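You operate a simulated robot arm through the tools that you are given. There is no shell and no other tool.

You are at the controls of a simulated two-armed robot. One attempt, no reset.

## Task
Shut the yellow cover; stamp the ball in the blue cup four strokes.
Fine: turn that cup under the foot; one run, the dial stays on 4, the ball stays in its cup; switch off at the end; leave the other balls.
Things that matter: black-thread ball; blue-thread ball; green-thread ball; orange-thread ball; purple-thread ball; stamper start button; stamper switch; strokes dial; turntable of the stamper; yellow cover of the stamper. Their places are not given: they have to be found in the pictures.

It is judged by the outcome, as a careful person would: the job done as asked, and still so three seconds after it is handed in. It fails if anything else is knocked over, pushed out of place, dropped, spilled or broken. Lids that push on must go on centred and level and be pressed home; caps that screw on are set level and turned clockwise until they are tight.

## Robot
Two 7-joint arms with fingered hands on one trunk that stands fixed in place. Base frame: the origin is at the foot of the trunk, x ahead of it, y to its left, z up. Units: m, rad, N and s.
The left shoulder is at [0.021, 0.208, 1.416], the right one opposite. Payload 5 kg a hand.
The TCP of each hand is the grasp point between the finger pads, 0.048 m short of the fingertips. In the tool frame z runs along the fingers and y along their closing line. Largest opening 0.16 m; the body of the gripper starts 0.056 m behind the TCP. The gripper is a hand of 4 fingers: y runs from the thumb to the fingers, the wrist lies at [-0.026, -0.142, -0.252] in the tool frame.
Orientation is told as [roll, pitch, yaw] about the base's x, y, z axes, in that order, counted from this pose: with the fingers straight down and the wrist toward the robot, the tool's x, y and z point along [0, 1, 0], [1, 0, 0] and [0, 0, -1] of the base frame.

## Interface
- The arms move only by the tool nudge_tool. It takes "left_steps", "right_steps" or both (then of equal length, played together; a hand with none holds still); each is a list of rows, each a list of 6 numbers: the turn, a rotation vector about the tool's x, y, z in rad, then the shift along the tool's x, y, z in mm. In form: [[ax, ay, az, dx, dy, dz], ...]. A call has 1 to 20 rows; each row is the pose to reach, as a shift and turn from the pose commanded when the call began, along the tool's axes at that moment. Each row takes 0.2 s and may step no farther than 0.05 m and 0.15 rad from the row before; otherwise, the whole call is refused. A pose out of reach is approached as far as the arm can. The call stops where the force on the tool passes 70 N (or 10 N more than at its start, if that is more) or the arm is blocked; 0.2 s more then pass. In this call time passes only in rows, and 0.2 s behind the last. It gives the time, the measured TCP pose, the force on the tool (base axes), the opening and the grip force at its end, in the units of the frame above (readings bear some noise), with the torque about the TCP (base axes, N m) and any sound that the robot's microphone picked up, and new pictures: "show" is both (left out), scene, wrist or none (wrist: the cameras of the hands that moved).
- Cameras (640 x 400 px; columns grow to the right, rows downward): "scene" is now at [0.0912, -0.015, 1.587]; the picture's right is [-0.15, -0.99, -0.00], its down [-0.60, 0.09, -0.79] and it looks along [0.78, -0.12, -0.61] (base axes); focal length 371 px, centre (320, 200). "left" rides on the left gripper at [-0.087, -0.133, -0.189] in its tool frame; the picture's right is [-0.83, -0.26, 0.49], its down [0.51, -0.71, 0.49] and it looks along [0.22, 0.66, 0.72] (tool axes); focal length 238 px, centre (320, 200). "right" rides on the right gripper at [0.087, -0.133, -0.189] in its tool frame; the picture's right is [-0.83, 0.26, -0.49], its down [-0.51, -0.71, 0.49] and it looks along [-0.22, 0.66, 0.72] (tool axes); focal length 238 px, centre (320, 200).
- slide_trunk(by): slides the trunk up (or, below 0, down) by that many m; the arms and the scene camera ride with it, the base frame stays. It gives what a move gives, with no picture.
- set_fingers(index, middle, ring, thumb_bend, thumb_turn, hand): sets how far each is bent, from 0 (flat) to 1 (curled in); at 0.3 the hand is open as for a grip, at 0.7 the pads meet at the TCP. One left out holds its place. A second passes; each finger stops where it meets its share of the squeeze, and holds until it gets a number again. It is the only way to open and close the hand. It gives what a move gives, with no picture; readings hold the bend of each and the force on the fingers (four entries, about 0 where the hand has none), thumb and palm. thumb_turn goes from beside the hand (0) to across from the fingers (1), as for a grip.
- turn_head(pan, tilt): turns the head with the scene camera to pan (to the left, within 1.501 rad either way) and tilt (down, from -0.506 to 1.204), counted from straight ahead of the robot. It gives what a move gives, and a new picture of the scene camera.
- pixel_to_xyz(camera, pixels): there is no depth. For up to 12 entries [column, row, z] of the newest picture of that camera ("zoom" is the newest enlarged one), the place [x, y] in the base frame at which the ray of that pixel passes the height z, good to about 0.002 m, but the place of the scene camera against the robot may be out by one fixed shift of up to 0.025 m in any direction. No time passes.
- enlarge(camera, box): a new picture of the part [left, top, right, bottom] of that camera's present view, enlarged. No time passes.
- close_job(): hands the job in; it is judged then, once.

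Leave the grippers open and the arms clear of the work at the hand-in unless told otherwise.

The tools are called after "Call:" by a JSON object that holds its "api" and its "payload". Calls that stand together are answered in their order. nudge_tool: Moves the arms, as the interface text tells. Its arguments: {"type":"object","properties":{"left_steps":{"type":"array"},"right_steps":{"type":"array"},"show":{"type":"string","enum":["both","scene","wrist","none"]}},"required":[]} The other tools are called the same way: slide_trunk (by) slides the trunk up or down; set_fingers (index, middle, ring, thumb_bend, thumb_turn, hand) moves the fingers one by one; turn_head (pan, tilt) turns the head that bears the scene camera; pixel_to_xyz (camera, pixels) gives the place at which the rays of pixels pass given heights; enlarge (camera, box) takes an enlarged picture of a part of a camera's view; close_job () hands the job in.

At the start:

```text
time: 0.0
left_ee_pos: [0.5996, 0.0217, 1.2276]
left_ee_rot: [0.001, 0.001, 0.0]
left_wrist_force: [-0.3, -1.2, 0.4]
left_moment: [-0.02, -0.01, 0.03]
left_gripper_width: 0.1598
left_grasp_force: 0.1
left_shape: jaw
left_bend: [0.3, 0.3, 0.3, 0.3, 0.98]
left_finger forces: [0.0, 0.0, 0.0, 0.0, 0.1, 0.0]
right_ee_pos: [0.5678, -0.4052, 1.2824]
right_ee_rot: [0.0, -0.002, -0.001]
right_wrist_force: [-0.8, -1.2, 0.1]
right_moment: [-0.01, 0.01, 0.01]
right_gripper_width: 0.1598
right_grasp_force: 0.0
right_shape: jaw
right_bend: [0.3, 0.3, 0.3, 0.3, 0.98]
right_finger forces: [0.0, 0.1, 0.1, 0.1, 0.0, 0.0]
trunk travel left (down, up): [-0.417, 0.273]
head pan, tilt: [-0.154, 0.656]
```

scene: 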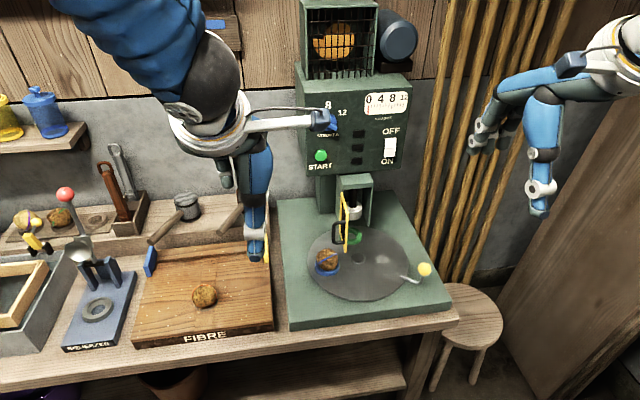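
right: 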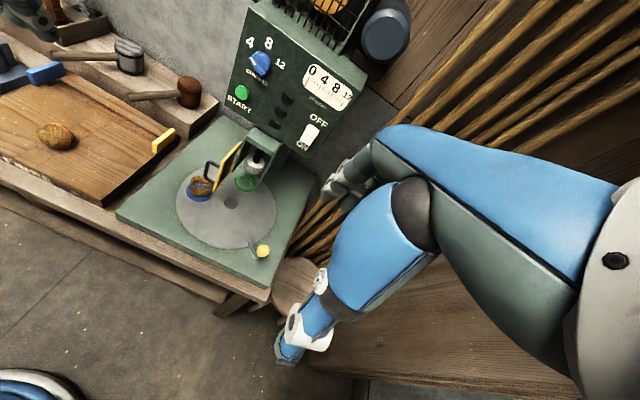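
left: 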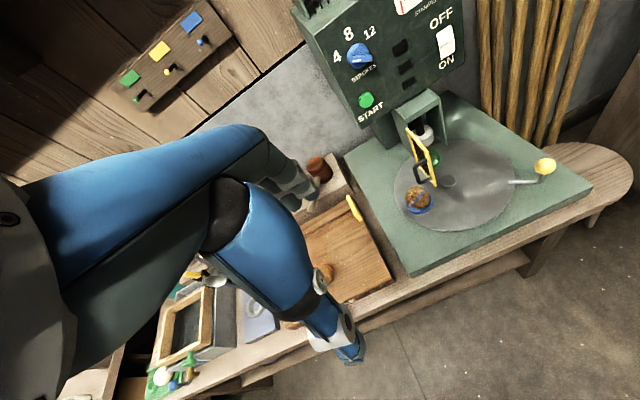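

I see the stamper (green machine) with the turntable near (358,262) in the scene picture, the yellow cover open near (347,225), the dial hidden behind the left hand, START at (320,156), the switch at (391,150). I will enlarge these parts to look closer.

Call:
{"api": "enlarge", "payload": {"camera": "scene", "box": [270, 170, 470, 330]}}

Call:
{"api": "enlarge", "payload": {"camera": "left", "box": [320, 0, 580, 260]}}

Call:
{"api": "enlarge", "payload": {"camera": "right", "box": [140, 20, 380, 280]}}

```text
2.50 times, centred on (370, 250) of scene
```

zoom: 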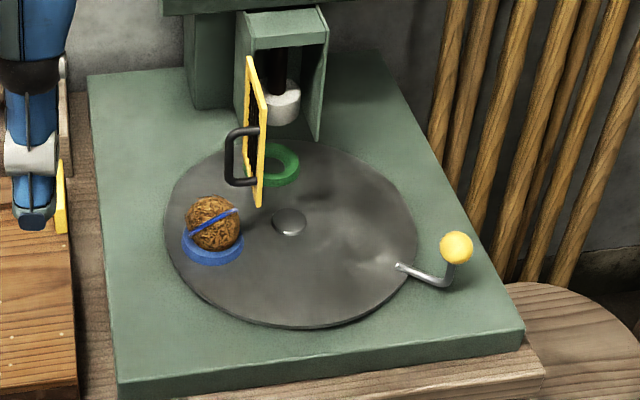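

```text
1.54 times, centred on (450, 130) of left
```

zoom: 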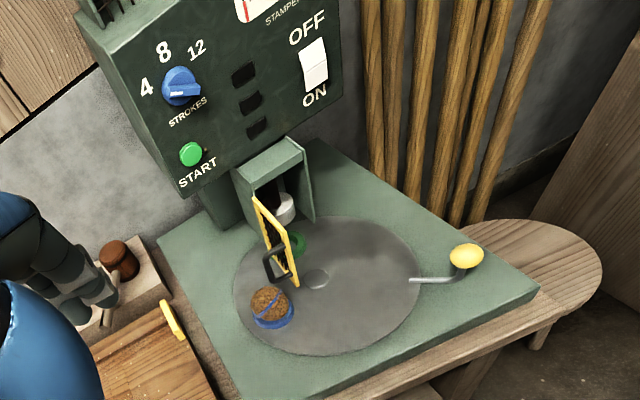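

```text
1.54 times, centred on (260, 150) of right
```

zoom: 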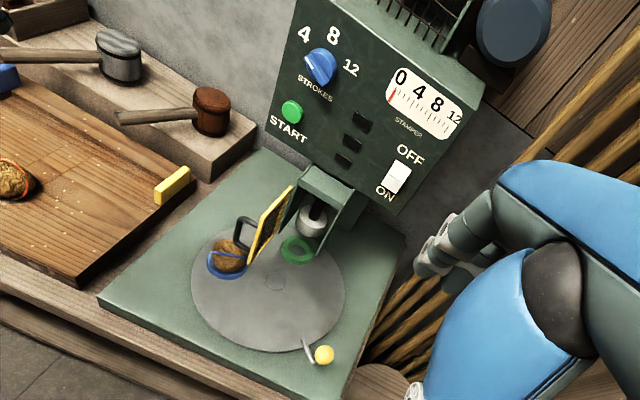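

The hub of the turntable comes out near (0.87, -0.25, 0.75) from both wrist cameras. The left hand hides the dial in the scene view, so I move the left hand left and back, clear of the machine, and look again.

Call:
{"api": "nudge_tool", "payload": {"left_steps": [[0, 0, 0, 40, -20, 0], [0, 0, 0, 80, -40, 0], [0, 0, 0, 120, -60, 0], [0, 0, 0, 160, -80, 0], [0, 0, 0, 200, -100, 0], [0, 0, 0, 240, -120, 0]], "show": "both"}}

```text
time: 1.4
left_ee_pos: [0.4893, 0.265, 1.2282]
left_ee_rot: [-0.002, 0.003, -0.001]
left_wrist_force: [-0.7, 1.5, -0.4]
left_moment: [-0.17, -0.06, -0.02]
left_gripper_width: 0.1596
left_grasp_force: 0.1
left_shape: jaw
left_bend: [0.3, 0.3, 0.3, 0.3, 0.98]
left_finger forces: [0.0, 0.0, 0.1, 0.0, 0.0, 0.0]
left hand out of reach, approached as far as the arm can: row 6
right_ee_pos: [0.5678, -0.402, 1.2838]
right_ee_rot: [-0.002, 0.002, -0.001]
right_wrist_force: [-0.4, 1.1, 1.2]
right_moment: [-0.08, -0.04, -0.03]
right_gripper_width: 0.1597
right_grasp_force: 0.0
right_shape: jaw
right_bend: [0.3, 0.3, 0.3, 0.3, 0.98]
right_finger forces: [0.1, 0.0, 0.0, 0.1, 0.0, 0.0]
trunk travel left (down, up): [-0.417, 0.273]
head pan, tilt: [-0.154, 0.656]
```

scene: 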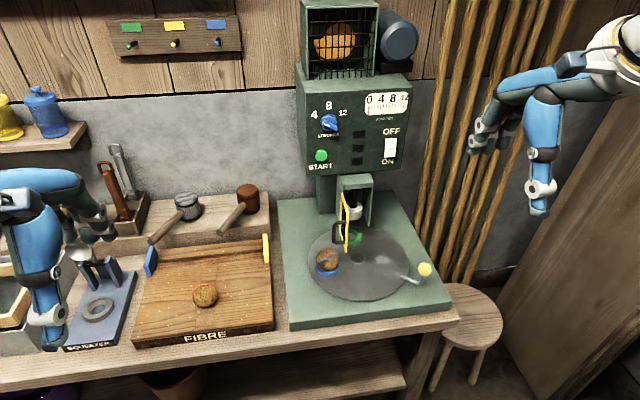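
left: 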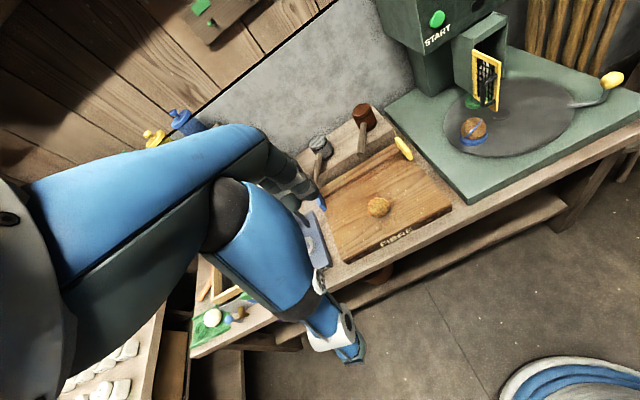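

Now the panel is free in the scene picture. I enlarge the dial, gauge and switch, and the turntable again.

Call:
{"api": "enlarge", "payload": {"camera": "scene", "box": [295, 80, 415, 175]}}

Call:
{"api": "enlarge", "payload": {"camera": "scene", "box": [300, 170, 440, 305]}}

Call:
{"api": "enlarge", "payload": {"camera": "left", "box": [400, 0, 640, 190]}}

```text
4.21 times, centred on (355, 128) of scene
```

zoom: 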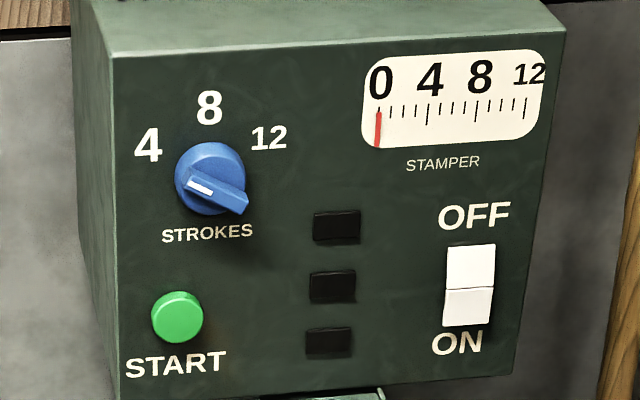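

```text
2.96 times, centred on (370, 238) of scene
```

zoom: 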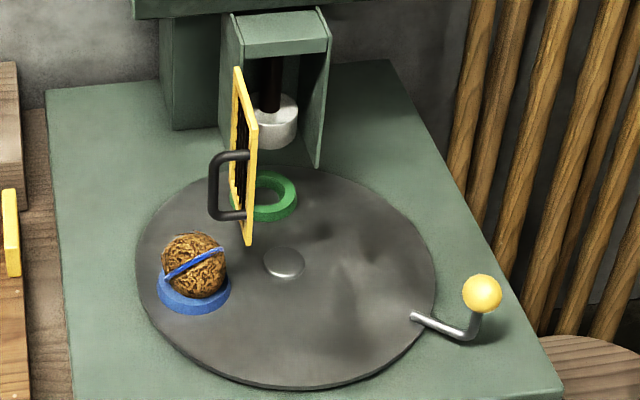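

```text
2.11 times, centred on (520, 95) of left
```

zoom: 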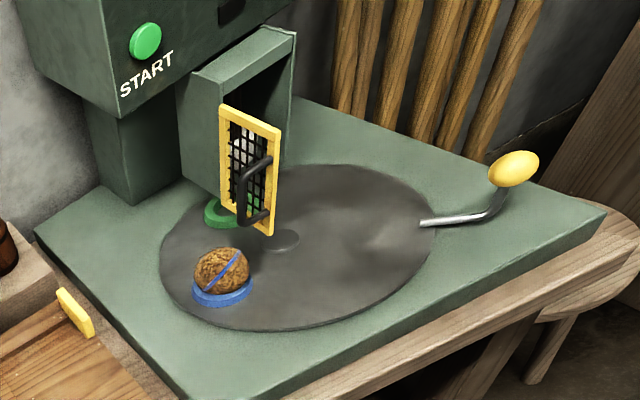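

The white mark on the dial points up-left to 4, the gauge is at 0. I now triangulate hub, knob, ball, and cover corners from the left zoom and the scene picture.

Call:
{"api": "pixel_to_xyz", "payload": {"camera": "zoom", "pixels": [[283, 240, 0.75], [283, 240, 0.95], [514, 168, 0.75], [514, 168, 0.95], [221, 270, 0.75], [221, 270, 0.95], [272, 236, 0.75], [272, 236, 0.95], [280, 127, 0.75], [280, 127, 0.95], [228, 212, 0.75], [228, 212, 0.95]]}}

Call:
{"api": "pixel_to_xyz", "payload": {"camera": "scene", "pixels": [[357.8, 258.9, 0.75], [357.8, 258.9, 0.95], [424.7, 269.4, 0.75], [424.7, 269.4, 0.95], [327.4, 260.3, 0.75], [327.4, 260.3, 0.95], [346.7, 252.9, 0.75], [346.7, 252.9, 0.95], [348.7, 212.7, 0.75], [348.7, 212.7, 0.95], [354, 238, 0.75], [354, 238, 0.95]]}}

```text
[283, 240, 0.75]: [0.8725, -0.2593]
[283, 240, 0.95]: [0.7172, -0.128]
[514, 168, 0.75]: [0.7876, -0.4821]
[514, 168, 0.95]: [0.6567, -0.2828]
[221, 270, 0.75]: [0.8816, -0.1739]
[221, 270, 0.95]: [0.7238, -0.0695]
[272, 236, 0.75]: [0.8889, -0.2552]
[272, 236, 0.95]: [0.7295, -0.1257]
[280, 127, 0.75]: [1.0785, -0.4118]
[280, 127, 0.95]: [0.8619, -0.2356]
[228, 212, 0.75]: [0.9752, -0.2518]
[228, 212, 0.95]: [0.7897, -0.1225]
```

```text
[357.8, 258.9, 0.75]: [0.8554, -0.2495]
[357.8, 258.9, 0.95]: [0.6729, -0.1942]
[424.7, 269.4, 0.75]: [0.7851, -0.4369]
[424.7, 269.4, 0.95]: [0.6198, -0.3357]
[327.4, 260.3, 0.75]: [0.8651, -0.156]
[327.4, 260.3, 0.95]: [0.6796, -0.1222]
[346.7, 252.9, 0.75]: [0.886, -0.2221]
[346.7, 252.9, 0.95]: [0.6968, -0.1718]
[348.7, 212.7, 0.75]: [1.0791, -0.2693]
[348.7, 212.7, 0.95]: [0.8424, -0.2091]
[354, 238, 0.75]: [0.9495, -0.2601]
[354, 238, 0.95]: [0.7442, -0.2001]
```

The rays agree on: hub about (0.87,-0.256,0.753), knob about (0.738,-0.407,0.826), blue-thread ball about (0.858,-0.159,0.778), cover's free lower corner about (0.84,-0.214,0.814). I look closer at the hands' shape in the scene and right camera views.

Call:
{"api": "enlarge", "payload": {"camera": "scene", "box": [440, 0, 640, 230]}}

Call:
{"api": "enlarge", "payload": {"camera": "right", "box": [250, 100, 640, 400]}}

Call:
{"api": "enlarge", "payload": {"camera": "left", "box": [180, 100, 440, 400]}}

```text
1.74 times, centred on (540, 115) of scene
```

zoom: 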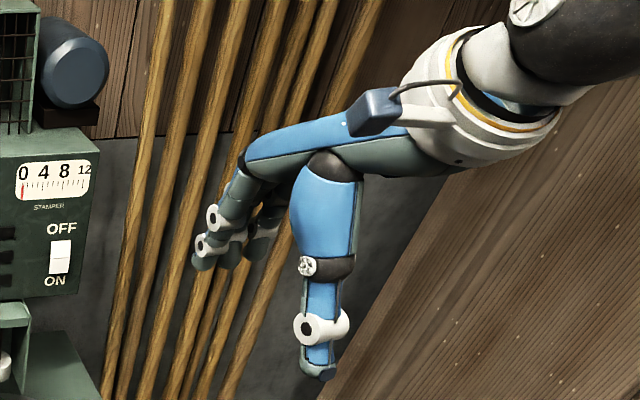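

```text
1.33 times, centred on (445, 250) of right
```

zoom: 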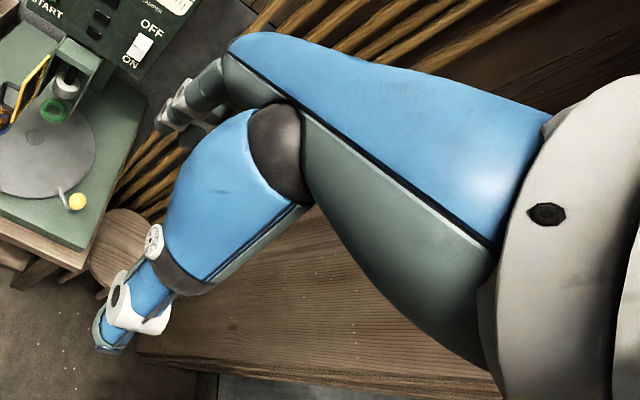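

```text
1.33 times, centred on (310, 250) of left
```

zoom: 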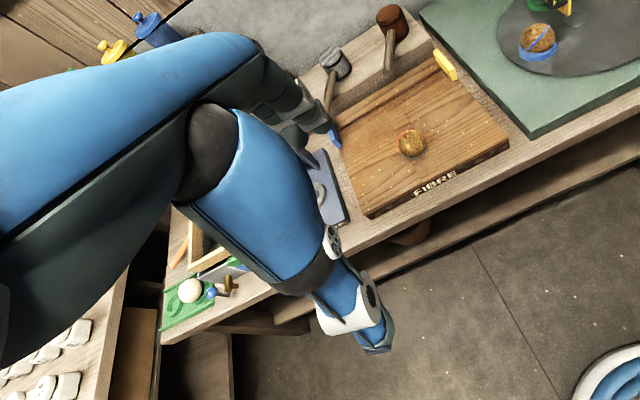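

The hand has three fingers at far side and a thumb. I shape the right hand as a pointing hand in free air (index straight, others curled) to learn where the index tip lies.

Call:
{"api": "set_fingers", "payload": {"hand": "right", "index": 0, "middle": 1, "ring": 1, "thumb_bend": 0.8}}

Call:
{"api": "turn_head", "payload": {"pan": -0.6, "tilt": 0.5}}

```text
time: 2.4
left_ee_pos: [0.4898, 0.2642, 1.229]
left_ee_rot: [0.0, 0.004, 0.0]
left_wrist_force: [0.0, 0.4, 0.2]
left_moment: [-0.02, -0.01, -0.02]
left_gripper_width: 0.1595
left_grasp_force: 0.1
left_shape: jaw
left_bend: [0.3, 0.3, 0.3, 0.3, 0.98]
left_finger forces: [0.0, 0.1, 0.1, 0.1, 0.0, 0.0]
right_ee_pos: [0.5677, -0.4042, 1.283]
right_ee_rot: [0.0, 0.0, 0.001]
right_wrist_force: [-0.6, -0.1, 1.3]
right_moment: [-0.01, -0.02, -0.03]
right_gripper_width: 0.1276
right_grasp_force: 0.0
right_shape: fingers
right_bend: [0.0, 1.0, 1.0, 0.8, 0.98]
right_finger forces: [0.0, 0.1, 0.0, 0.0, 0.0, 0.1]
trunk travel left (down, up): [-0.417, 0.273]
head pan, tilt: [-0.154, 0.656]
```

```text
time: 3.3
left_ee_pos: [0.4902, 0.2632, 1.2285]
left_ee_rot: [0.0, 0.004, 0.001]
left_wrist_force: [0.1, 0.1, -0.2]
left_moment: [0.02, 0.0, -0.02]
left_gripper_width: 0.1596
left_grasp_force: 0.0
left_shape: jaw
left_bend: [0.3, 0.3, 0.3, 0.3, 0.98]
left_finger forces: [0.0, 0.1, 0.0, 0.0, 0.1, 0.0]
right_ee_pos: [0.5671, -0.4048, 1.2831]
right_ee_rot: [0.0, -0.001, 0.0]
right_wrist_force: [0.5, -0.3, -0.5]
right_moment: [-0.01, 0.01, 0.01]
right_gripper_width: 0.1274
right_grasp_force: 0.1
right_shape: fingers
right_bend: [0.0, 1.0, 1.0, 0.8, 0.98]
right_finger forces: [0.0, 0.0, 0.0, 0.0, 0.0, 0.1]
trunk travel left (down, up): [-0.417, 0.273]
head pan, tilt: [-0.6, 0.499]
```

scene: 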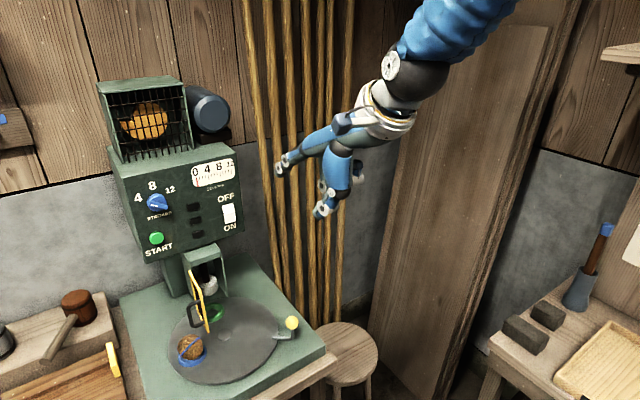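

I enlarge the right hand to see the straight index finger.

Call:
{"api": "enlarge", "payload": {"camera": "scene", "box": [250, 60, 450, 240]}}

Call:
{"api": "enlarge", "payload": {"camera": "right", "box": [150, 60, 640, 400]}}

```text
2.22 times, centred on (350, 150) of scene
```

zoom: 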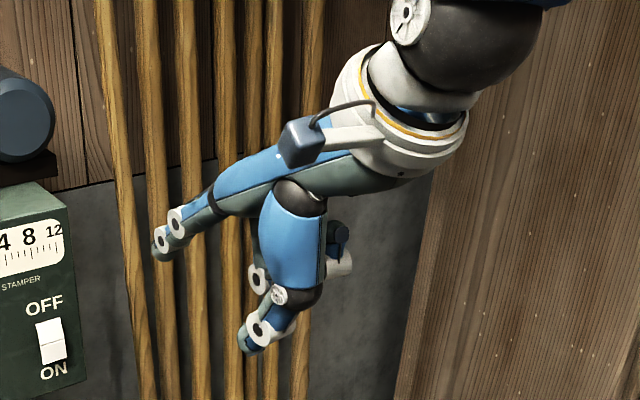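

```text
1.18 times, centred on (395, 230) of right
```

zoom: 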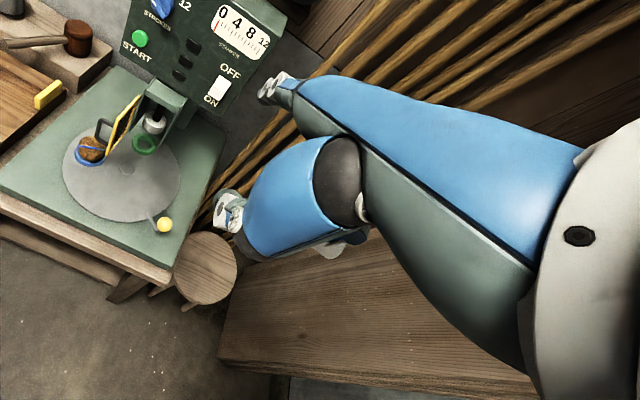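

I ask for the rays through the index tip: scene pixel (276.6,174.8) and right pixel (345.8,143.6).

Call:
{"api": "pixel_to_xyz", "payload": {"camera": "scene", "pixels": [[276.6, 174.8, 1.2], [276.6, 174.8, 1.3], [321.5, 211, 1.2], [321.5, 211, 1.3]]}}

Call:
{"api": "pixel_to_xyz", "payload": {"camera": "right", "pixels": [[345.8, 143.6, 1.2], [345.8, 143.6, 1.3], [244.6, 230, 1.2], [244.6, 230, 1.3]]}}

```text
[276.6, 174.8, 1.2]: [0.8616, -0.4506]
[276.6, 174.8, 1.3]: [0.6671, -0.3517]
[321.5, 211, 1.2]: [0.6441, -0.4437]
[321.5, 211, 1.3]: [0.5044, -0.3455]
```

```text
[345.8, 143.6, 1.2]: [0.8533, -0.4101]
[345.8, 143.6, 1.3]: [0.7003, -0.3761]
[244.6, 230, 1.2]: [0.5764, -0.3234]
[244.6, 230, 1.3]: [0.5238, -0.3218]
```

The index tip is at about (0.74,-0.385,1.273), i.e. tool offset about (0.02, 0.172, 0.01). I triangulated START near (0.966,-0.15,1.08) and the switch near (0.965,-0.345,1.094). Next I lower the right hand with its wrist tilted up to get a near-level view of the cover, ball and housing.

Call:
{"api": "nudge_tool", "payload": {"right_steps": [[-0.1, 0, 0, 7, 2, 40], [-0.2, 0, 0, 14, 4, 80], [-0.3, 0, 0, 21, 6, 120], [-0.4, 0, 0, 28, 8, 160], [-0.5, 0, 0, 35, 10, 200], [-0.6, 0, 0, 42, 12, 240], [-0.7, 0, 0, 49, 13, 280], [-0.785, 0, 0, 54, 13, 303]], "show": "both"}}

```text
time: 5.1
left_ee_pos: [0.4904, 0.263, 1.229]
left_ee_rot: [0.0, 0.004, 0.001]
left_wrist_force: [0.6, -0.1, 0.2]
left_moment: [0.01, -0.02, 0.01]
left_gripper_width: 0.16
left_grasp_force: 0.0
left_shape: jaw
left_bend: [0.3, 0.3, 0.3, 0.3, 0.98]
left_finger forces: [0.0, 0.0, 0.1, 0.1, 0.0, 0.0]
right_ee_pos: [0.5811, -0.3528, 0.9798]
right_ee_rot: [0.001, -0.787, -0.001]
right_wrist_force: [-0.7, 0.3, 0.8]
right_moment: [-0.01, 0.06, 0.0]
right_gripper_width: 0.1274
right_grasp_force: 0.0
right_shape: fingers
right_bend: [0.0, 1.0, 1.0, 0.8, 0.98]
right_finger forces: [0.0, 0.1, 0.0, 0.0, 0.0, 0.0]
trunk travel left (down, up): [-0.417, 0.273]
head pan, tilt: [-0.6, 0.499]
```

scene: 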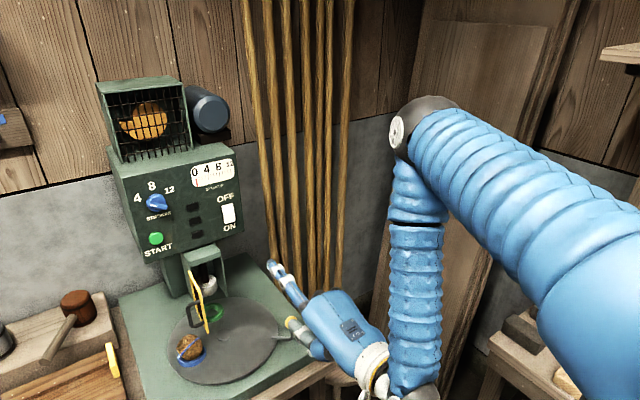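
right: 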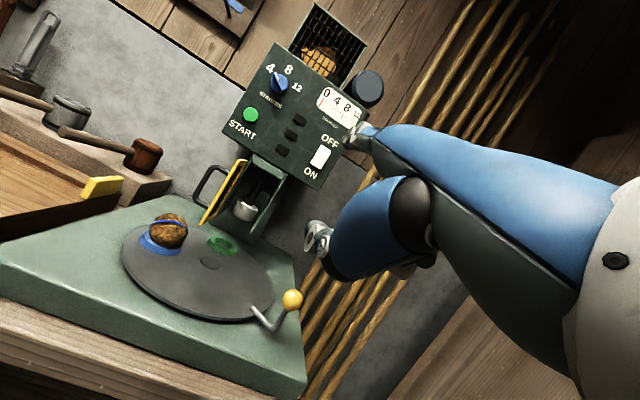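

A lower view. I enlarge the right camera around the turntable and housing.

Call:
{"api": "enlarge", "payload": {"camera": "right", "box": [110, 140, 330, 330]}}

Call:
{"api": "enlarge", "payload": {"camera": "right", "box": [220, 40, 380, 190]}}

```text
2.11 times, centred on (220, 235) of right
```

zoom: 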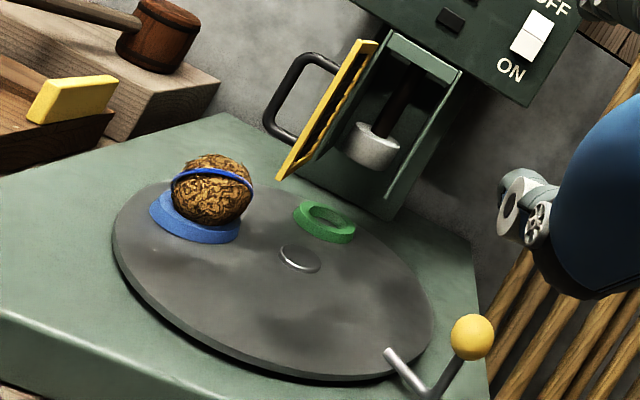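

```text
2.67 times, centred on (300, 115) of right
```

zoom: 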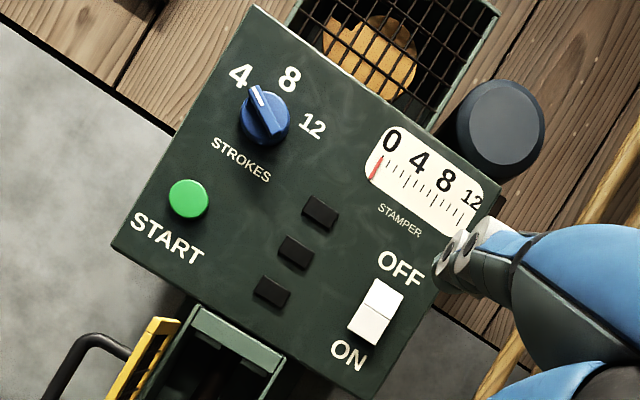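

The view is clear: the dial's mark points at 4, the blue-thread ball sits in the blue cup, the green cup is under the foot. I measure more rays from this view.

Call:
{"api": "pixel_to_xyz", "payload": {"camera": "right", "pixels": [[210.5, 262.5, 0.75], [160.8, 243.5, 0.755], [168.8, 230.3, 0.78], [222.4, 243.5, 0.76], [243.7, 214.6, 0.8], [243.7, 214.6, 0.85], [292, 299.9, 0.8], [292, 299.9, 0.85], [201, 224.6, 0.8], [201, 224.6, 0.85], [252.2, 243.5, 0.8], [252.2, 243.5, 0.85]]}}

Call:
{"api": "pixel_to_xyz", "payload": {"camera": "right", "pixels": [[210.5, 262.5, 0.76], [168.8, 230.3, 0.79], [169.3, 213.7, 0.8], [169.3, 213.7, 0.82], [222.4, 243.5, 0.77], [243.7, 159.2, 0.95], [243.7, 159.2, 1.0]]}}

```text
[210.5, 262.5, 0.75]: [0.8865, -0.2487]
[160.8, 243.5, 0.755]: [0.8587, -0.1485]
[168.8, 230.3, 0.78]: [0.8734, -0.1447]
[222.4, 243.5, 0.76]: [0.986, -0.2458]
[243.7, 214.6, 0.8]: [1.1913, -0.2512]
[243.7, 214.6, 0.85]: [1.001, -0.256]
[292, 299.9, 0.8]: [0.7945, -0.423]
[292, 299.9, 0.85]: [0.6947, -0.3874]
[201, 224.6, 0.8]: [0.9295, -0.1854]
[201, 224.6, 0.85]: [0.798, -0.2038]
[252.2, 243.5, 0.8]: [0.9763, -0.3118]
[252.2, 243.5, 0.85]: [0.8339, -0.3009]
```

```text
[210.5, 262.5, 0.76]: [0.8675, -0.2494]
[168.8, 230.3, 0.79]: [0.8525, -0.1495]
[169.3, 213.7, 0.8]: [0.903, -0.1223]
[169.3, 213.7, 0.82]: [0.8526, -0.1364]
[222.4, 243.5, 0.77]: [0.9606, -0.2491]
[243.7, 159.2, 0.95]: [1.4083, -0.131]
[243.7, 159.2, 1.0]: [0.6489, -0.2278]
```

Refined places: hub about (0.865,-0.250,0.762), knob about (0.7315,-0.400,0.8325), ball about (0.846,-0.151,0.793), cover's lower edge about z 0.835, so the ball should pass under it. I set the index finger to point down (bend 0.3), then bring the hand level above and behind the knob.

Call:
{"api": "set_fingers", "payload": {"hand": "right", "index": 0.3}}

Call:
{"api": "nudge_tool", "payload": {"right_steps": [[0.1124, 0, 0, -12, 7, 11], [0.2248, 0, 0, -25, 15, 23], [0.337, 0, 0, -37, 22, 34], [0.45, 0, 0, -50, 29, 46], [0.562, 0, 0, -62, 37, 57], [0.674, 0, 0, -75, 44, 69], [0.787, 0, 0, -87, 51, 80]], "show": "both"}}

```text
time: 6.1
left_ee_pos: [0.4906, 0.2641, 1.2284]
left_ee_rot: [-0.001, 0.005, -0.001]
left_wrist_force: [0.6, -0.1, 0.5]
left_moment: [0.03, 0.04, 0.0]
left_gripper_width: 0.1596
left_grasp_force: 0.1
left_shape: jaw
left_bend: [0.3, 0.3, 0.3, 0.3, 0.98]
left_finger forces: [0.0, 0.0, 0.0, 0.1, 0.0, 0.0]
right_ee_pos: [0.5809, -0.3502, 0.9803]
right_ee_rot: [0.0, -0.784, 0.0]
right_wrist_force: [0.2, -0.1, 0.7]
right_moment: [0.0, -0.02, -0.01]
right_gripper_width: 0.0633
right_grasp_force: 0.1
right_shape: fingers
right_bend: [0.3, 1.0, 1.0, 0.8, 0.98]
right_finger forces: [0.1, 0.2, 0.1, 0.1, 0.0, 0.1]
trunk travel left (down, up): [-0.417, 0.273]
head pan, tilt: [-0.6, 0.499]
```

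```text
time: 7.7
left_ee_pos: [0.4903, 0.2628, 1.2287]
left_ee_rot: [0.0, 0.004, 0.0]
left_wrist_force: [0.0, -0.4, -0.6]
left_moment: [0.0, 0.0, 0.01]
left_gripper_width: 0.1596
left_grasp_force: 0.0
left_shape: jaw
left_bend: [0.3, 0.3, 0.3, 0.3, 0.98]
left_finger forces: [0.0, 0.0, 0.1, 0.1, 0.0, 0.0]
right_ee_pos: [0.6733, -0.4382, 0.9578]
right_ee_rot: [0.0, 0.005, 0.001]
right_wrist_force: [-0.4, -0.1, -0.8]
right_moment: [0.06, -0.07, 0.01]
right_gripper_width: 0.063
right_grasp_force: 0.1
right_shape: fingers
right_bend: [0.3, 1.0, 1.0, 0.8, 0.98]
right_finger forces: [0.0, 0.0, 0.1, 0.1, 0.0, 0.0]
trunk travel left (down, up): [-0.417, 0.273]
head pan, tilt: [-0.6, 0.499]
```

scene: 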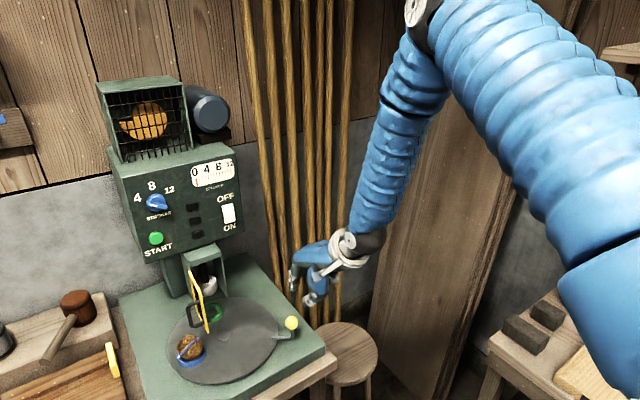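
right: 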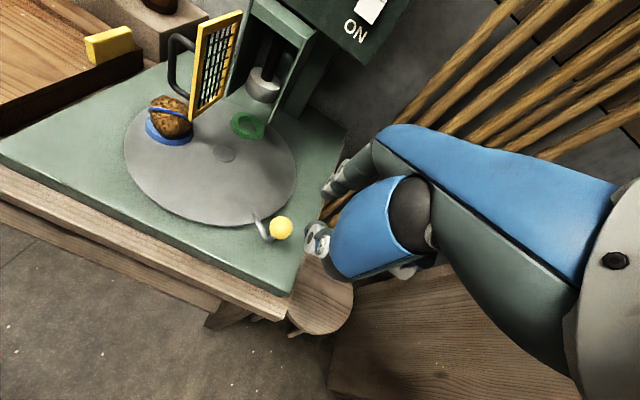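

I enlarge both views around the finger tips and the knob.

Call:
{"api": "enlarge", "payload": {"camera": "scene", "box": [200, 210, 400, 350]}}

Call:
{"api": "enlarge", "payload": {"camera": "right", "box": [100, 0, 440, 300]}}

```text
2.86 times, centred on (300, 280) of scene
```

zoom: 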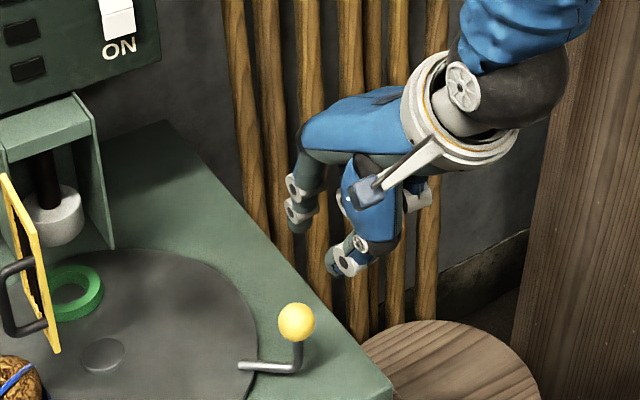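

```text
1.33 times, centred on (270, 150) of right
```

zoom: 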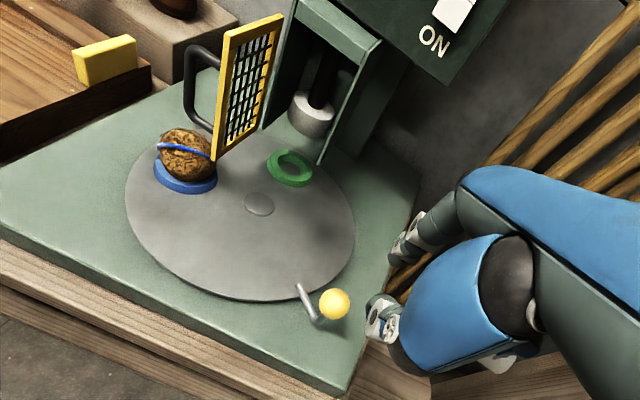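

I ask for the rays of index tip, thumb tip, and knob in both views.

Call:
{"api": "pixel_to_xyz", "payload": {"camera": "scene", "pixels": [[292.3, 291.2, 0.85], [292.3, 291.2, 0.95], [307, 306.2, 0.85], [307, 306.2, 0.95], [291.6, 322.7, 0.8], [291.6, 322.7, 0.85]]}}

Call:
{"api": "pixel_to_xyz", "payload": {"camera": "right", "pixels": [[327.9, 193.6, 0.85], [327.9, 193.6, 0.95], [311.4, 238.7, 0.85], [311.4, 238.7, 0.95], [280.5, 227.4, 0.8], [280.5, 227.4, 0.85], [223.6, 153.5, 0.75], [223.6, 153.5, 0.77]]}}

```text
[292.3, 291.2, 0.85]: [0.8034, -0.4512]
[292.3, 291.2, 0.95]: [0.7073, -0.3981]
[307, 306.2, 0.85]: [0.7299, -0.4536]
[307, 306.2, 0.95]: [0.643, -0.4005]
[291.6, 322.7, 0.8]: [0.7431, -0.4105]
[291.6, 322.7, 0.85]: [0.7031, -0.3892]
```

```text
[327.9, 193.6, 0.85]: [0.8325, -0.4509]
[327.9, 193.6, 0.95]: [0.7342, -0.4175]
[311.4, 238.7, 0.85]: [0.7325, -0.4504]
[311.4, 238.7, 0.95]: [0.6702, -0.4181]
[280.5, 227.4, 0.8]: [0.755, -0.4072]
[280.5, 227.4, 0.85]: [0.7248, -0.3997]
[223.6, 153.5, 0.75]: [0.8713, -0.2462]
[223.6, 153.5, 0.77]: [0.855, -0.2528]
```

Knob is at about (0.735,-0.402,0.832); the index tip hangs about 3–4 cm beyond it on the far right side. I open the thumb back to 0.3 to keep it clear, shift 1 cm farther off and lower the hand so that the index hangs behind the knob.

Call:
{"api": "set_fingers", "payload": {"hand": "right", "thumb_bend": 0.3}}

Call:
{"api": "nudge_tool", "payload": {"right_steps": [[0, 0, 0, -12, 12, 0], [0, 0, 0, -12, 12, 25], [0, 0, 0, -12, 12, 50], [0, 0, 0, -12, 12, 75]], "show": "both"}}

```text
time: 8.7
left_ee_pos: [0.4897, 0.2633, 1.2282]
left_ee_rot: [-0.001, 0.005, 0.0]
left_wrist_force: [0.6, 1.1, -0.1]
left_moment: [-0.03, 0.01, -0.01]
left_gripper_width: 0.1596
left_grasp_force: 0.0
left_shape: jaw
left_bend: [0.3, 0.3, 0.3, 0.3, 0.98]
left_finger forces: [0.1, 0.0, 0.0, 0.0, 0.0, 0.0]
right_ee_pos: [0.6733, -0.438, 0.9586]
right_ee_rot: [-0.001, 0.003, 0.0]
right_wrist_force: [0.2, 0.3, 0.7]
right_moment: [0.03, 0.01, 0.02]
right_gripper_width: 0.1697
right_grasp_force: 0.2
right_shape: fingers
right_bend: [0.3, 1.0, 1.0, 0.3, 0.98]
right_finger forces: [0.0, 0.0, 0.1, 0.1, 0.1, 0.1]
trunk travel left (down, up): [-0.417, 0.273]
head pan, tilt: [-0.6, 0.499]
```

```text
time: 9.7
left_ee_pos: [0.491, 0.2631, 1.229]
left_ee_rot: [0.0, 0.005, -0.001]
left_wrist_force: [0.3, 0.0, -0.1]
left_moment: [0.03, 0.05, 0.0]
left_gripper_width: 0.1597
left_grasp_force: 0.0
left_shape: jaw
left_bend: [0.3, 0.3, 0.3, 0.3, 0.98]
left_finger forces: [0.0, 0.0, 0.0, 0.0, 0.0, 0.0]
right_ee_pos: [0.6861, -0.4496, 0.8832]
right_ee_rot: [0.0, 0.002, 0.002]
right_wrist_force: [0.1, -0.3, 0.3]
right_moment: [0.06, 0.12, 0.02]
right_gripper_width: 0.1699
right_grasp_force: 0.1
right_shape: fingers
right_bend: [0.3, 1.0, 1.0, 0.3, 0.98]
right_finger forces: [0.1, 0.0, 0.0, 0.0, 0.1, 0.0]
trunk travel left (down, up): [-0.417, 0.273]
head pan, tilt: [-0.6, 0.499]
```

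scene: 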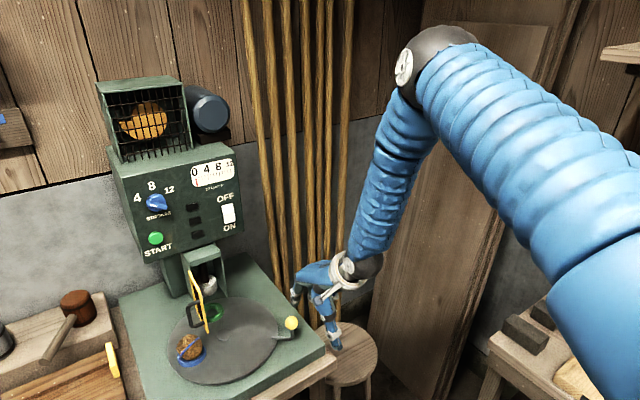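
right: 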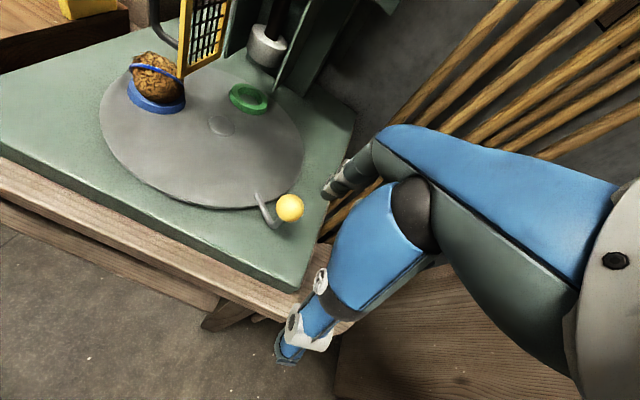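

I look at the finger and knob through the left camera and scene enlarged.

Call:
{"api": "enlarge", "payload": {"camera": "left", "box": [500, 20, 640, 150]}}

Call:
{"api": "enlarge", "payload": {"camera": "scene", "box": [240, 250, 370, 370]}}

Call:
{"api": "enlarge", "payload": {"camera": "right", "box": [220, 120, 420, 290]}}

```text
3.08 times, centred on (570, 85) of left
```

zoom: 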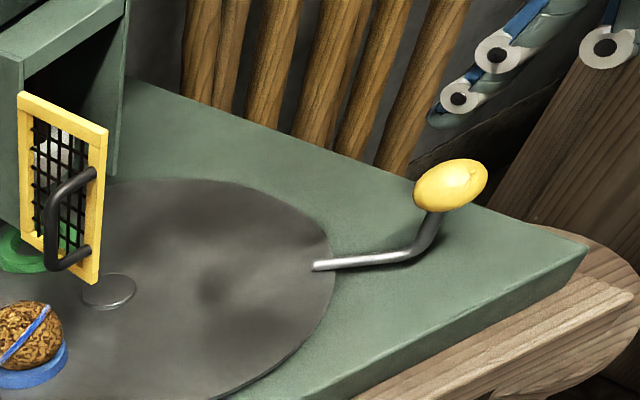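

```text
3.33 times, centred on (305, 310) of scene
```

zoom: 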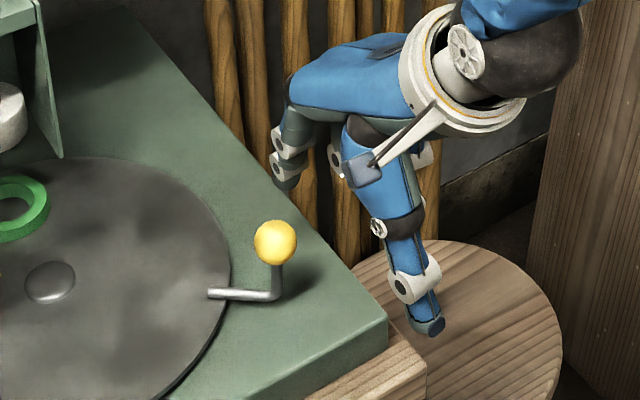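

```text
2.35 times, centred on (320, 205) of right
```

zoom: 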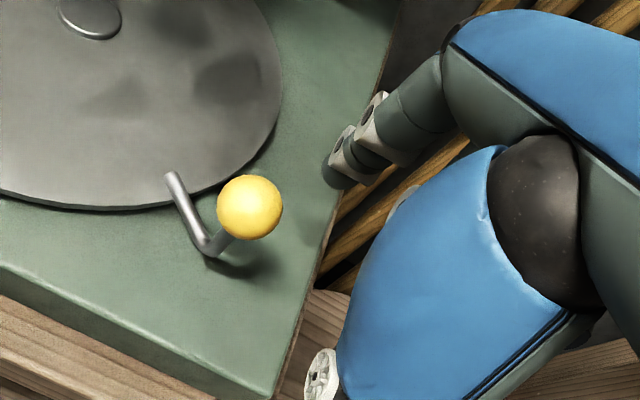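

I compute the index tip from left (609,59), right (328.5,197.3) and scene (295.4,305.5), and the knob from left (611,80).

Call:
{"api": "pixel_to_xyz", "payload": {"camera": "left", "pixels": [[609, 59, 0.8], [609, 59, 0.9], [612.4, 80.5, 0.8], [612.4, 80.5, 0.85]]}}

Call:
{"api": "pixel_to_xyz", "payload": {"camera": "right", "pixels": [[328.5, 197.3, 0.8], [328.5, 197.3, 0.9], [290.2, 206, 0.8], [290.2, 206, 0.85]]}}

Call:
{"api": "pixel_to_xyz", "payload": {"camera": "scene", "pixels": [[295.4, 305.5, 0.8], [295.4, 305.5, 0.9]]}}

```text
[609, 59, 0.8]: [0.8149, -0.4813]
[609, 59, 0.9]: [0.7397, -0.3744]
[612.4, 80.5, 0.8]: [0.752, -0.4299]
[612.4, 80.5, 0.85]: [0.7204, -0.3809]
```

```text
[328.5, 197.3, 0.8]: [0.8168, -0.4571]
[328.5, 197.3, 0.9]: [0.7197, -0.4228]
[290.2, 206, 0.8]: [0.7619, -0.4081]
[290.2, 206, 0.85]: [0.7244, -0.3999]
```

```text
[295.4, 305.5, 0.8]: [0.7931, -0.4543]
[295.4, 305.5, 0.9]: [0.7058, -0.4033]
```

Index tip sits at about (0.787,-0.446,0.833), i.e. tool offset (0.004,0.101,0.050); knob about (0.737,-0.404,0.827). I lower 28 mm and slowly sweep the finger along the knob's circle, clockwise seen from above, for the first 26 degrees, then look.

Call:
{"api": "nudge_tool", "payload": {"right_steps": [[0, 0, 0, 0, 0, 14], [0, 0, 0, 0, 0, 28], [0, 0, 0, 19.4, -15.5, 28], [0, 0, 0, 24.4, -24.6, 28], [0, 0, 0, 29.8, -33.4, 28], [0, 0, 0, 35.7, -41.9, 28], [0, 0, 0, 42.1, -50.1, 28], [0, 0, 0, 48.8, -58.0, 28], [0, 0, 0, 56.0, -65.5, 28], [0, 0, 0, 63.5, -72.6, 28], [0, 0, 0, 71.4, -79.3, 28], [0, 0, 0, 79.7, -85.6, 28], [0, 0, 0, 88.2, -91.4, 28]], "show": "both"}}

```text
time: 12.5
left_ee_pos: [0.4896, 0.2636, 1.2286]
left_ee_rot: [0.001, 0.004, 0.001]
left_wrist_force: [-0.3, 0.6, -0.6]
left_moment: [0.05, -0.01, 0.02]
left_gripper_width: 0.1599
left_grasp_force: 0.0
left_shape: jaw
left_bend: [0.3, 0.3, 0.3, 0.3, 0.98]
left_finger forces: [0.1, 0.1, 0.1, 0.1, 0.0, 0.0]
right_ee_pos: [0.5925, -0.361, 0.8567]
right_ee_rot: [0.0, 0.004, 0.001]
right_wrist_force: [-0.5, 0.9, 0.5]
right_moment: [0.0, -0.02, 0.0]
right_gripper_width: 0.1702
right_grasp_force: 0.0
right_shape: fingers
right_bend: [0.3, 1.0, 1.0, 0.3, 0.98]
right_finger forces: [0.0, 0.0, 0.0, 0.0, 0.0, 0.1]
trunk travel left (down, up): [-0.417, 0.273]
head pan, tilt: [-0.6, 0.499]
```

scene: 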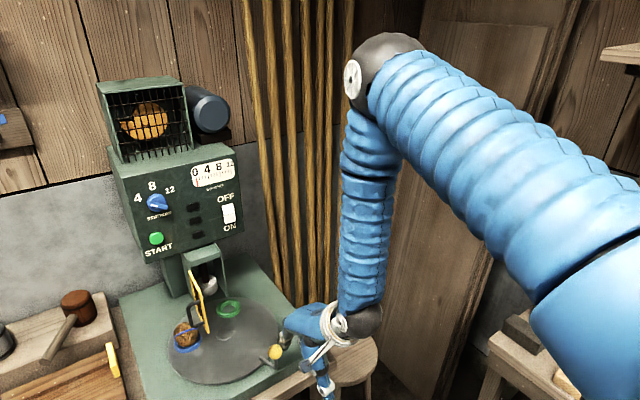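
right: 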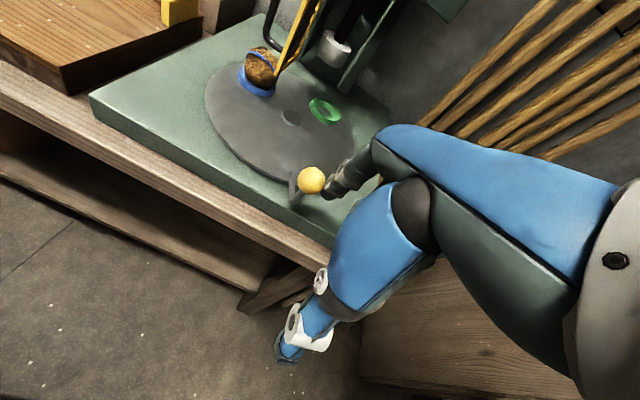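

The turntable turns: the green cup moved to the right and the force is low. I check with the left camera and scene enlarged.

Call:
{"api": "enlarge", "payload": {"camera": "left", "box": [420, 0, 640, 190]}}

Call:
{"api": "enlarge", "payload": {"camera": "scene", "box": [140, 240, 340, 390]}}

```text
2.11 times, centred on (530, 95) of left
```

zoom: 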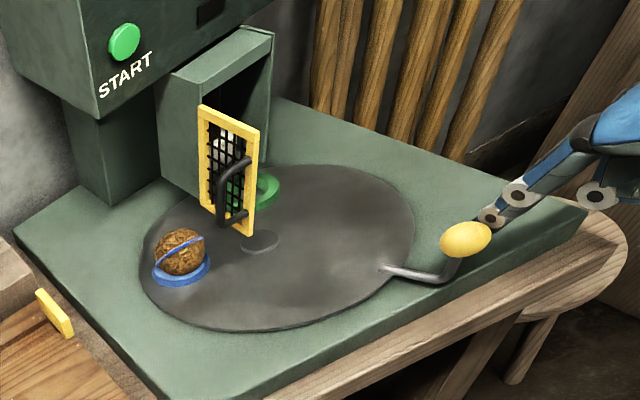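

```text
2.67 times, centred on (240, 315) of scene
```

zoom: 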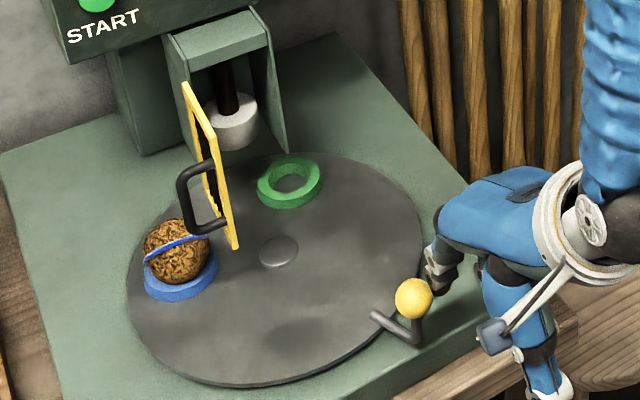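

The ball sits well in its cup. I go on with the sweep for another 24 degrees at the same slow pace, then look at the ball against the cover.

Call:
{"api": "nudge_tool", "payload": {"right_steps": [[0, 0, 0, 8.9, -5.4, 0], [0, 0, 0, 18.0, -10.3, 0], [0, 0, 0, 27.4, -14.8, 0], [0, 0, 0, 37.0, -18.7, 0], [0, 0, 0, 46.8, -22.1, 0], [0, 0, 0, 56.7, -25.0, 0], [0, 0, 0, 66.8, -27.4, 0], [0, 0, 0, 77.0, -29.3, 0]], "show": "both"}}

Call:
{"api": "enlarge", "payload": {"camera": "left", "box": [420, 0, 640, 190]}}

Call:
{"api": "enlarge", "payload": {"camera": "scene", "box": [140, 240, 340, 390]}}

Call:
{"api": "enlarge", "payload": {"camera": "right", "box": [200, 0, 440, 230]}}

```text
time: 14.3
left_ee_pos: [0.4901, 0.2636, 1.2283]
left_ee_rot: [-0.001, 0.003, 0.0]
left_wrist_force: [0.2, 0.4, -0.1]
left_moment: [-0.01, 0.02, 0.0]
left_gripper_width: 0.1595
left_grasp_force: 0.1
left_shape: jaw
left_bend: [0.3, 0.3, 0.3, 0.3, 0.98]
left_finger forces: [0.0, 0.0, 0.1, 0.1, 0.0, 0.0]
right_ee_pos: [0.5622, -0.2829, 0.855]
right_ee_rot: [0.001, 0.003, 0.001]
right_wrist_force: [0.9, -0.1, -0.3]
right_moment: [-0.02, -0.02, -0.03]
right_gripper_width: 0.1702
right_grasp_force: 0.0
right_shape: fingers
right_bend: [0.3, 1.0, 1.0, 0.3, 0.98]
right_finger forces: [0.0, 0.1, 0.0, 0.1, 0.1, 0.0]
trunk travel left (down, up): [-0.417, 0.273]
head pan, tilt: [-0.6, 0.499]
```

scene: 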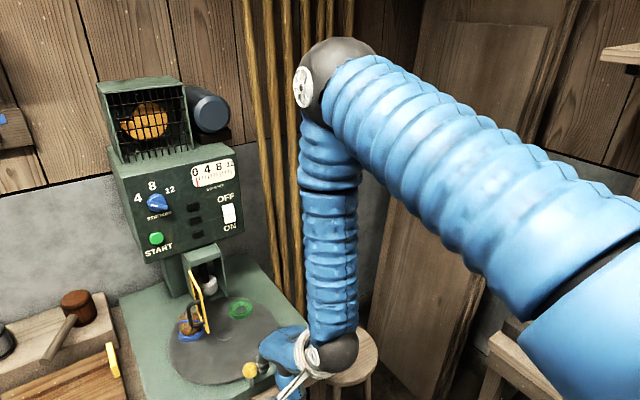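
right: 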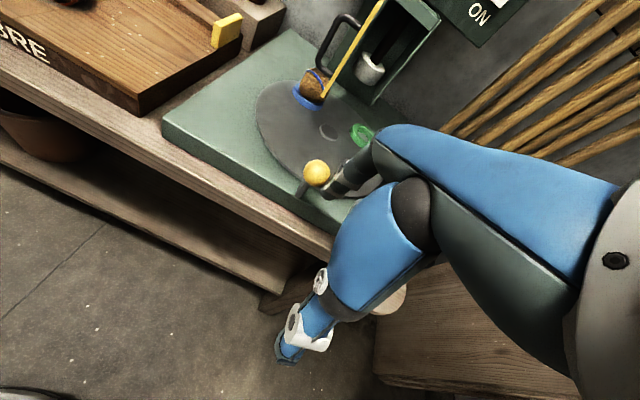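

```text
2.11 times, centred on (530, 95) of left
```

zoom: 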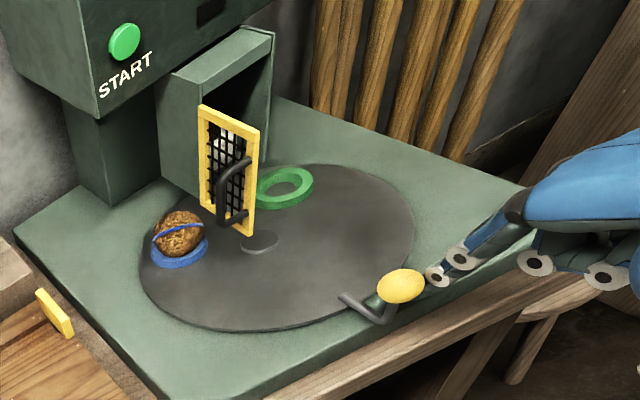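

```text
2.67 times, centred on (240, 315) of scene
```

zoom: 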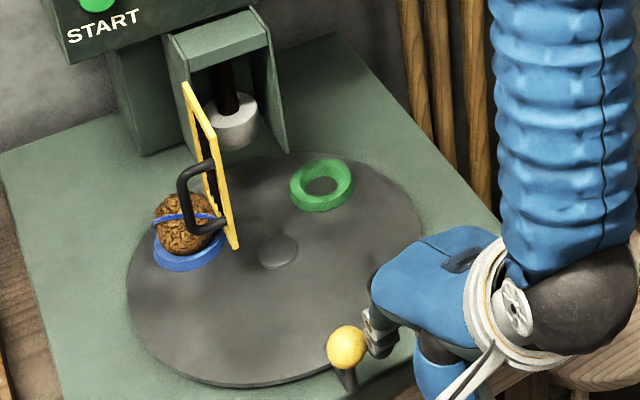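

```text
1.74 times, centred on (320, 115) of right
```

zoom: 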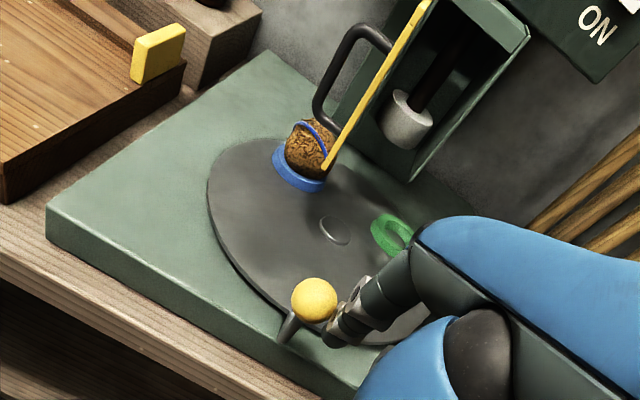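

The table has turned about 45 degrees, cover unmoved. Before the ball passes beneath the housing I check heights of the cover's lower corner and the right wall's lower corner.

Call:
{"api": "pixel_to_xyz", "payload": {"camera": "right", "pixels": [[322.9, 96.6, 0.8], [322.9, 96.6, 0.85], [370.6, 104.7, 0.8], [370.6, 104.7, 0.85], [316.5, 85.7, 0.78], [316.5, 85.7, 0.82], [328, 131.7, 0.763]]}}

Call:
{"api": "pixel_to_xyz", "payload": {"camera": "left", "pixels": [[496.8, 112.5, 0.8], [496.8, 112.5, 0.85], [463.6, 112.2, 0.78], [463.6, 112.2, 0.82], [501.5, 113.7, 0.763]]}}

Call:
{"api": "pixel_to_xyz", "payload": {"camera": "scene", "pixels": [[257.6, 297, 0.8], [257.6, 297, 0.85], [210, 333, 0.8], [210, 333, 0.85], [224.4, 334.3, 0.763]]}}

```text
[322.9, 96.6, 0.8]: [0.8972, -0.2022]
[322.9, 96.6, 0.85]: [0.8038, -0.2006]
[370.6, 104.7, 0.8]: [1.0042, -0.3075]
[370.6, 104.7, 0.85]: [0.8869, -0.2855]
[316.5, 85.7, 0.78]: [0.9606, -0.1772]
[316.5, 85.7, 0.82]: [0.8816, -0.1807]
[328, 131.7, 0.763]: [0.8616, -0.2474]
```

```text
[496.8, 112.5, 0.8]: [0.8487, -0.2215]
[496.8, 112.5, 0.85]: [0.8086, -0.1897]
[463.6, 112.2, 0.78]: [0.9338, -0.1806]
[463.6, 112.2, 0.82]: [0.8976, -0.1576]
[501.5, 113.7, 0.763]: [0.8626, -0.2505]
```

```text
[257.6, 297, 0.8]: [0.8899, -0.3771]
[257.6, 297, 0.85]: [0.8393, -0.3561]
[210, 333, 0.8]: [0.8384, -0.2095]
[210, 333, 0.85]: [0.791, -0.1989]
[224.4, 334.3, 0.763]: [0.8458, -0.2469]
```

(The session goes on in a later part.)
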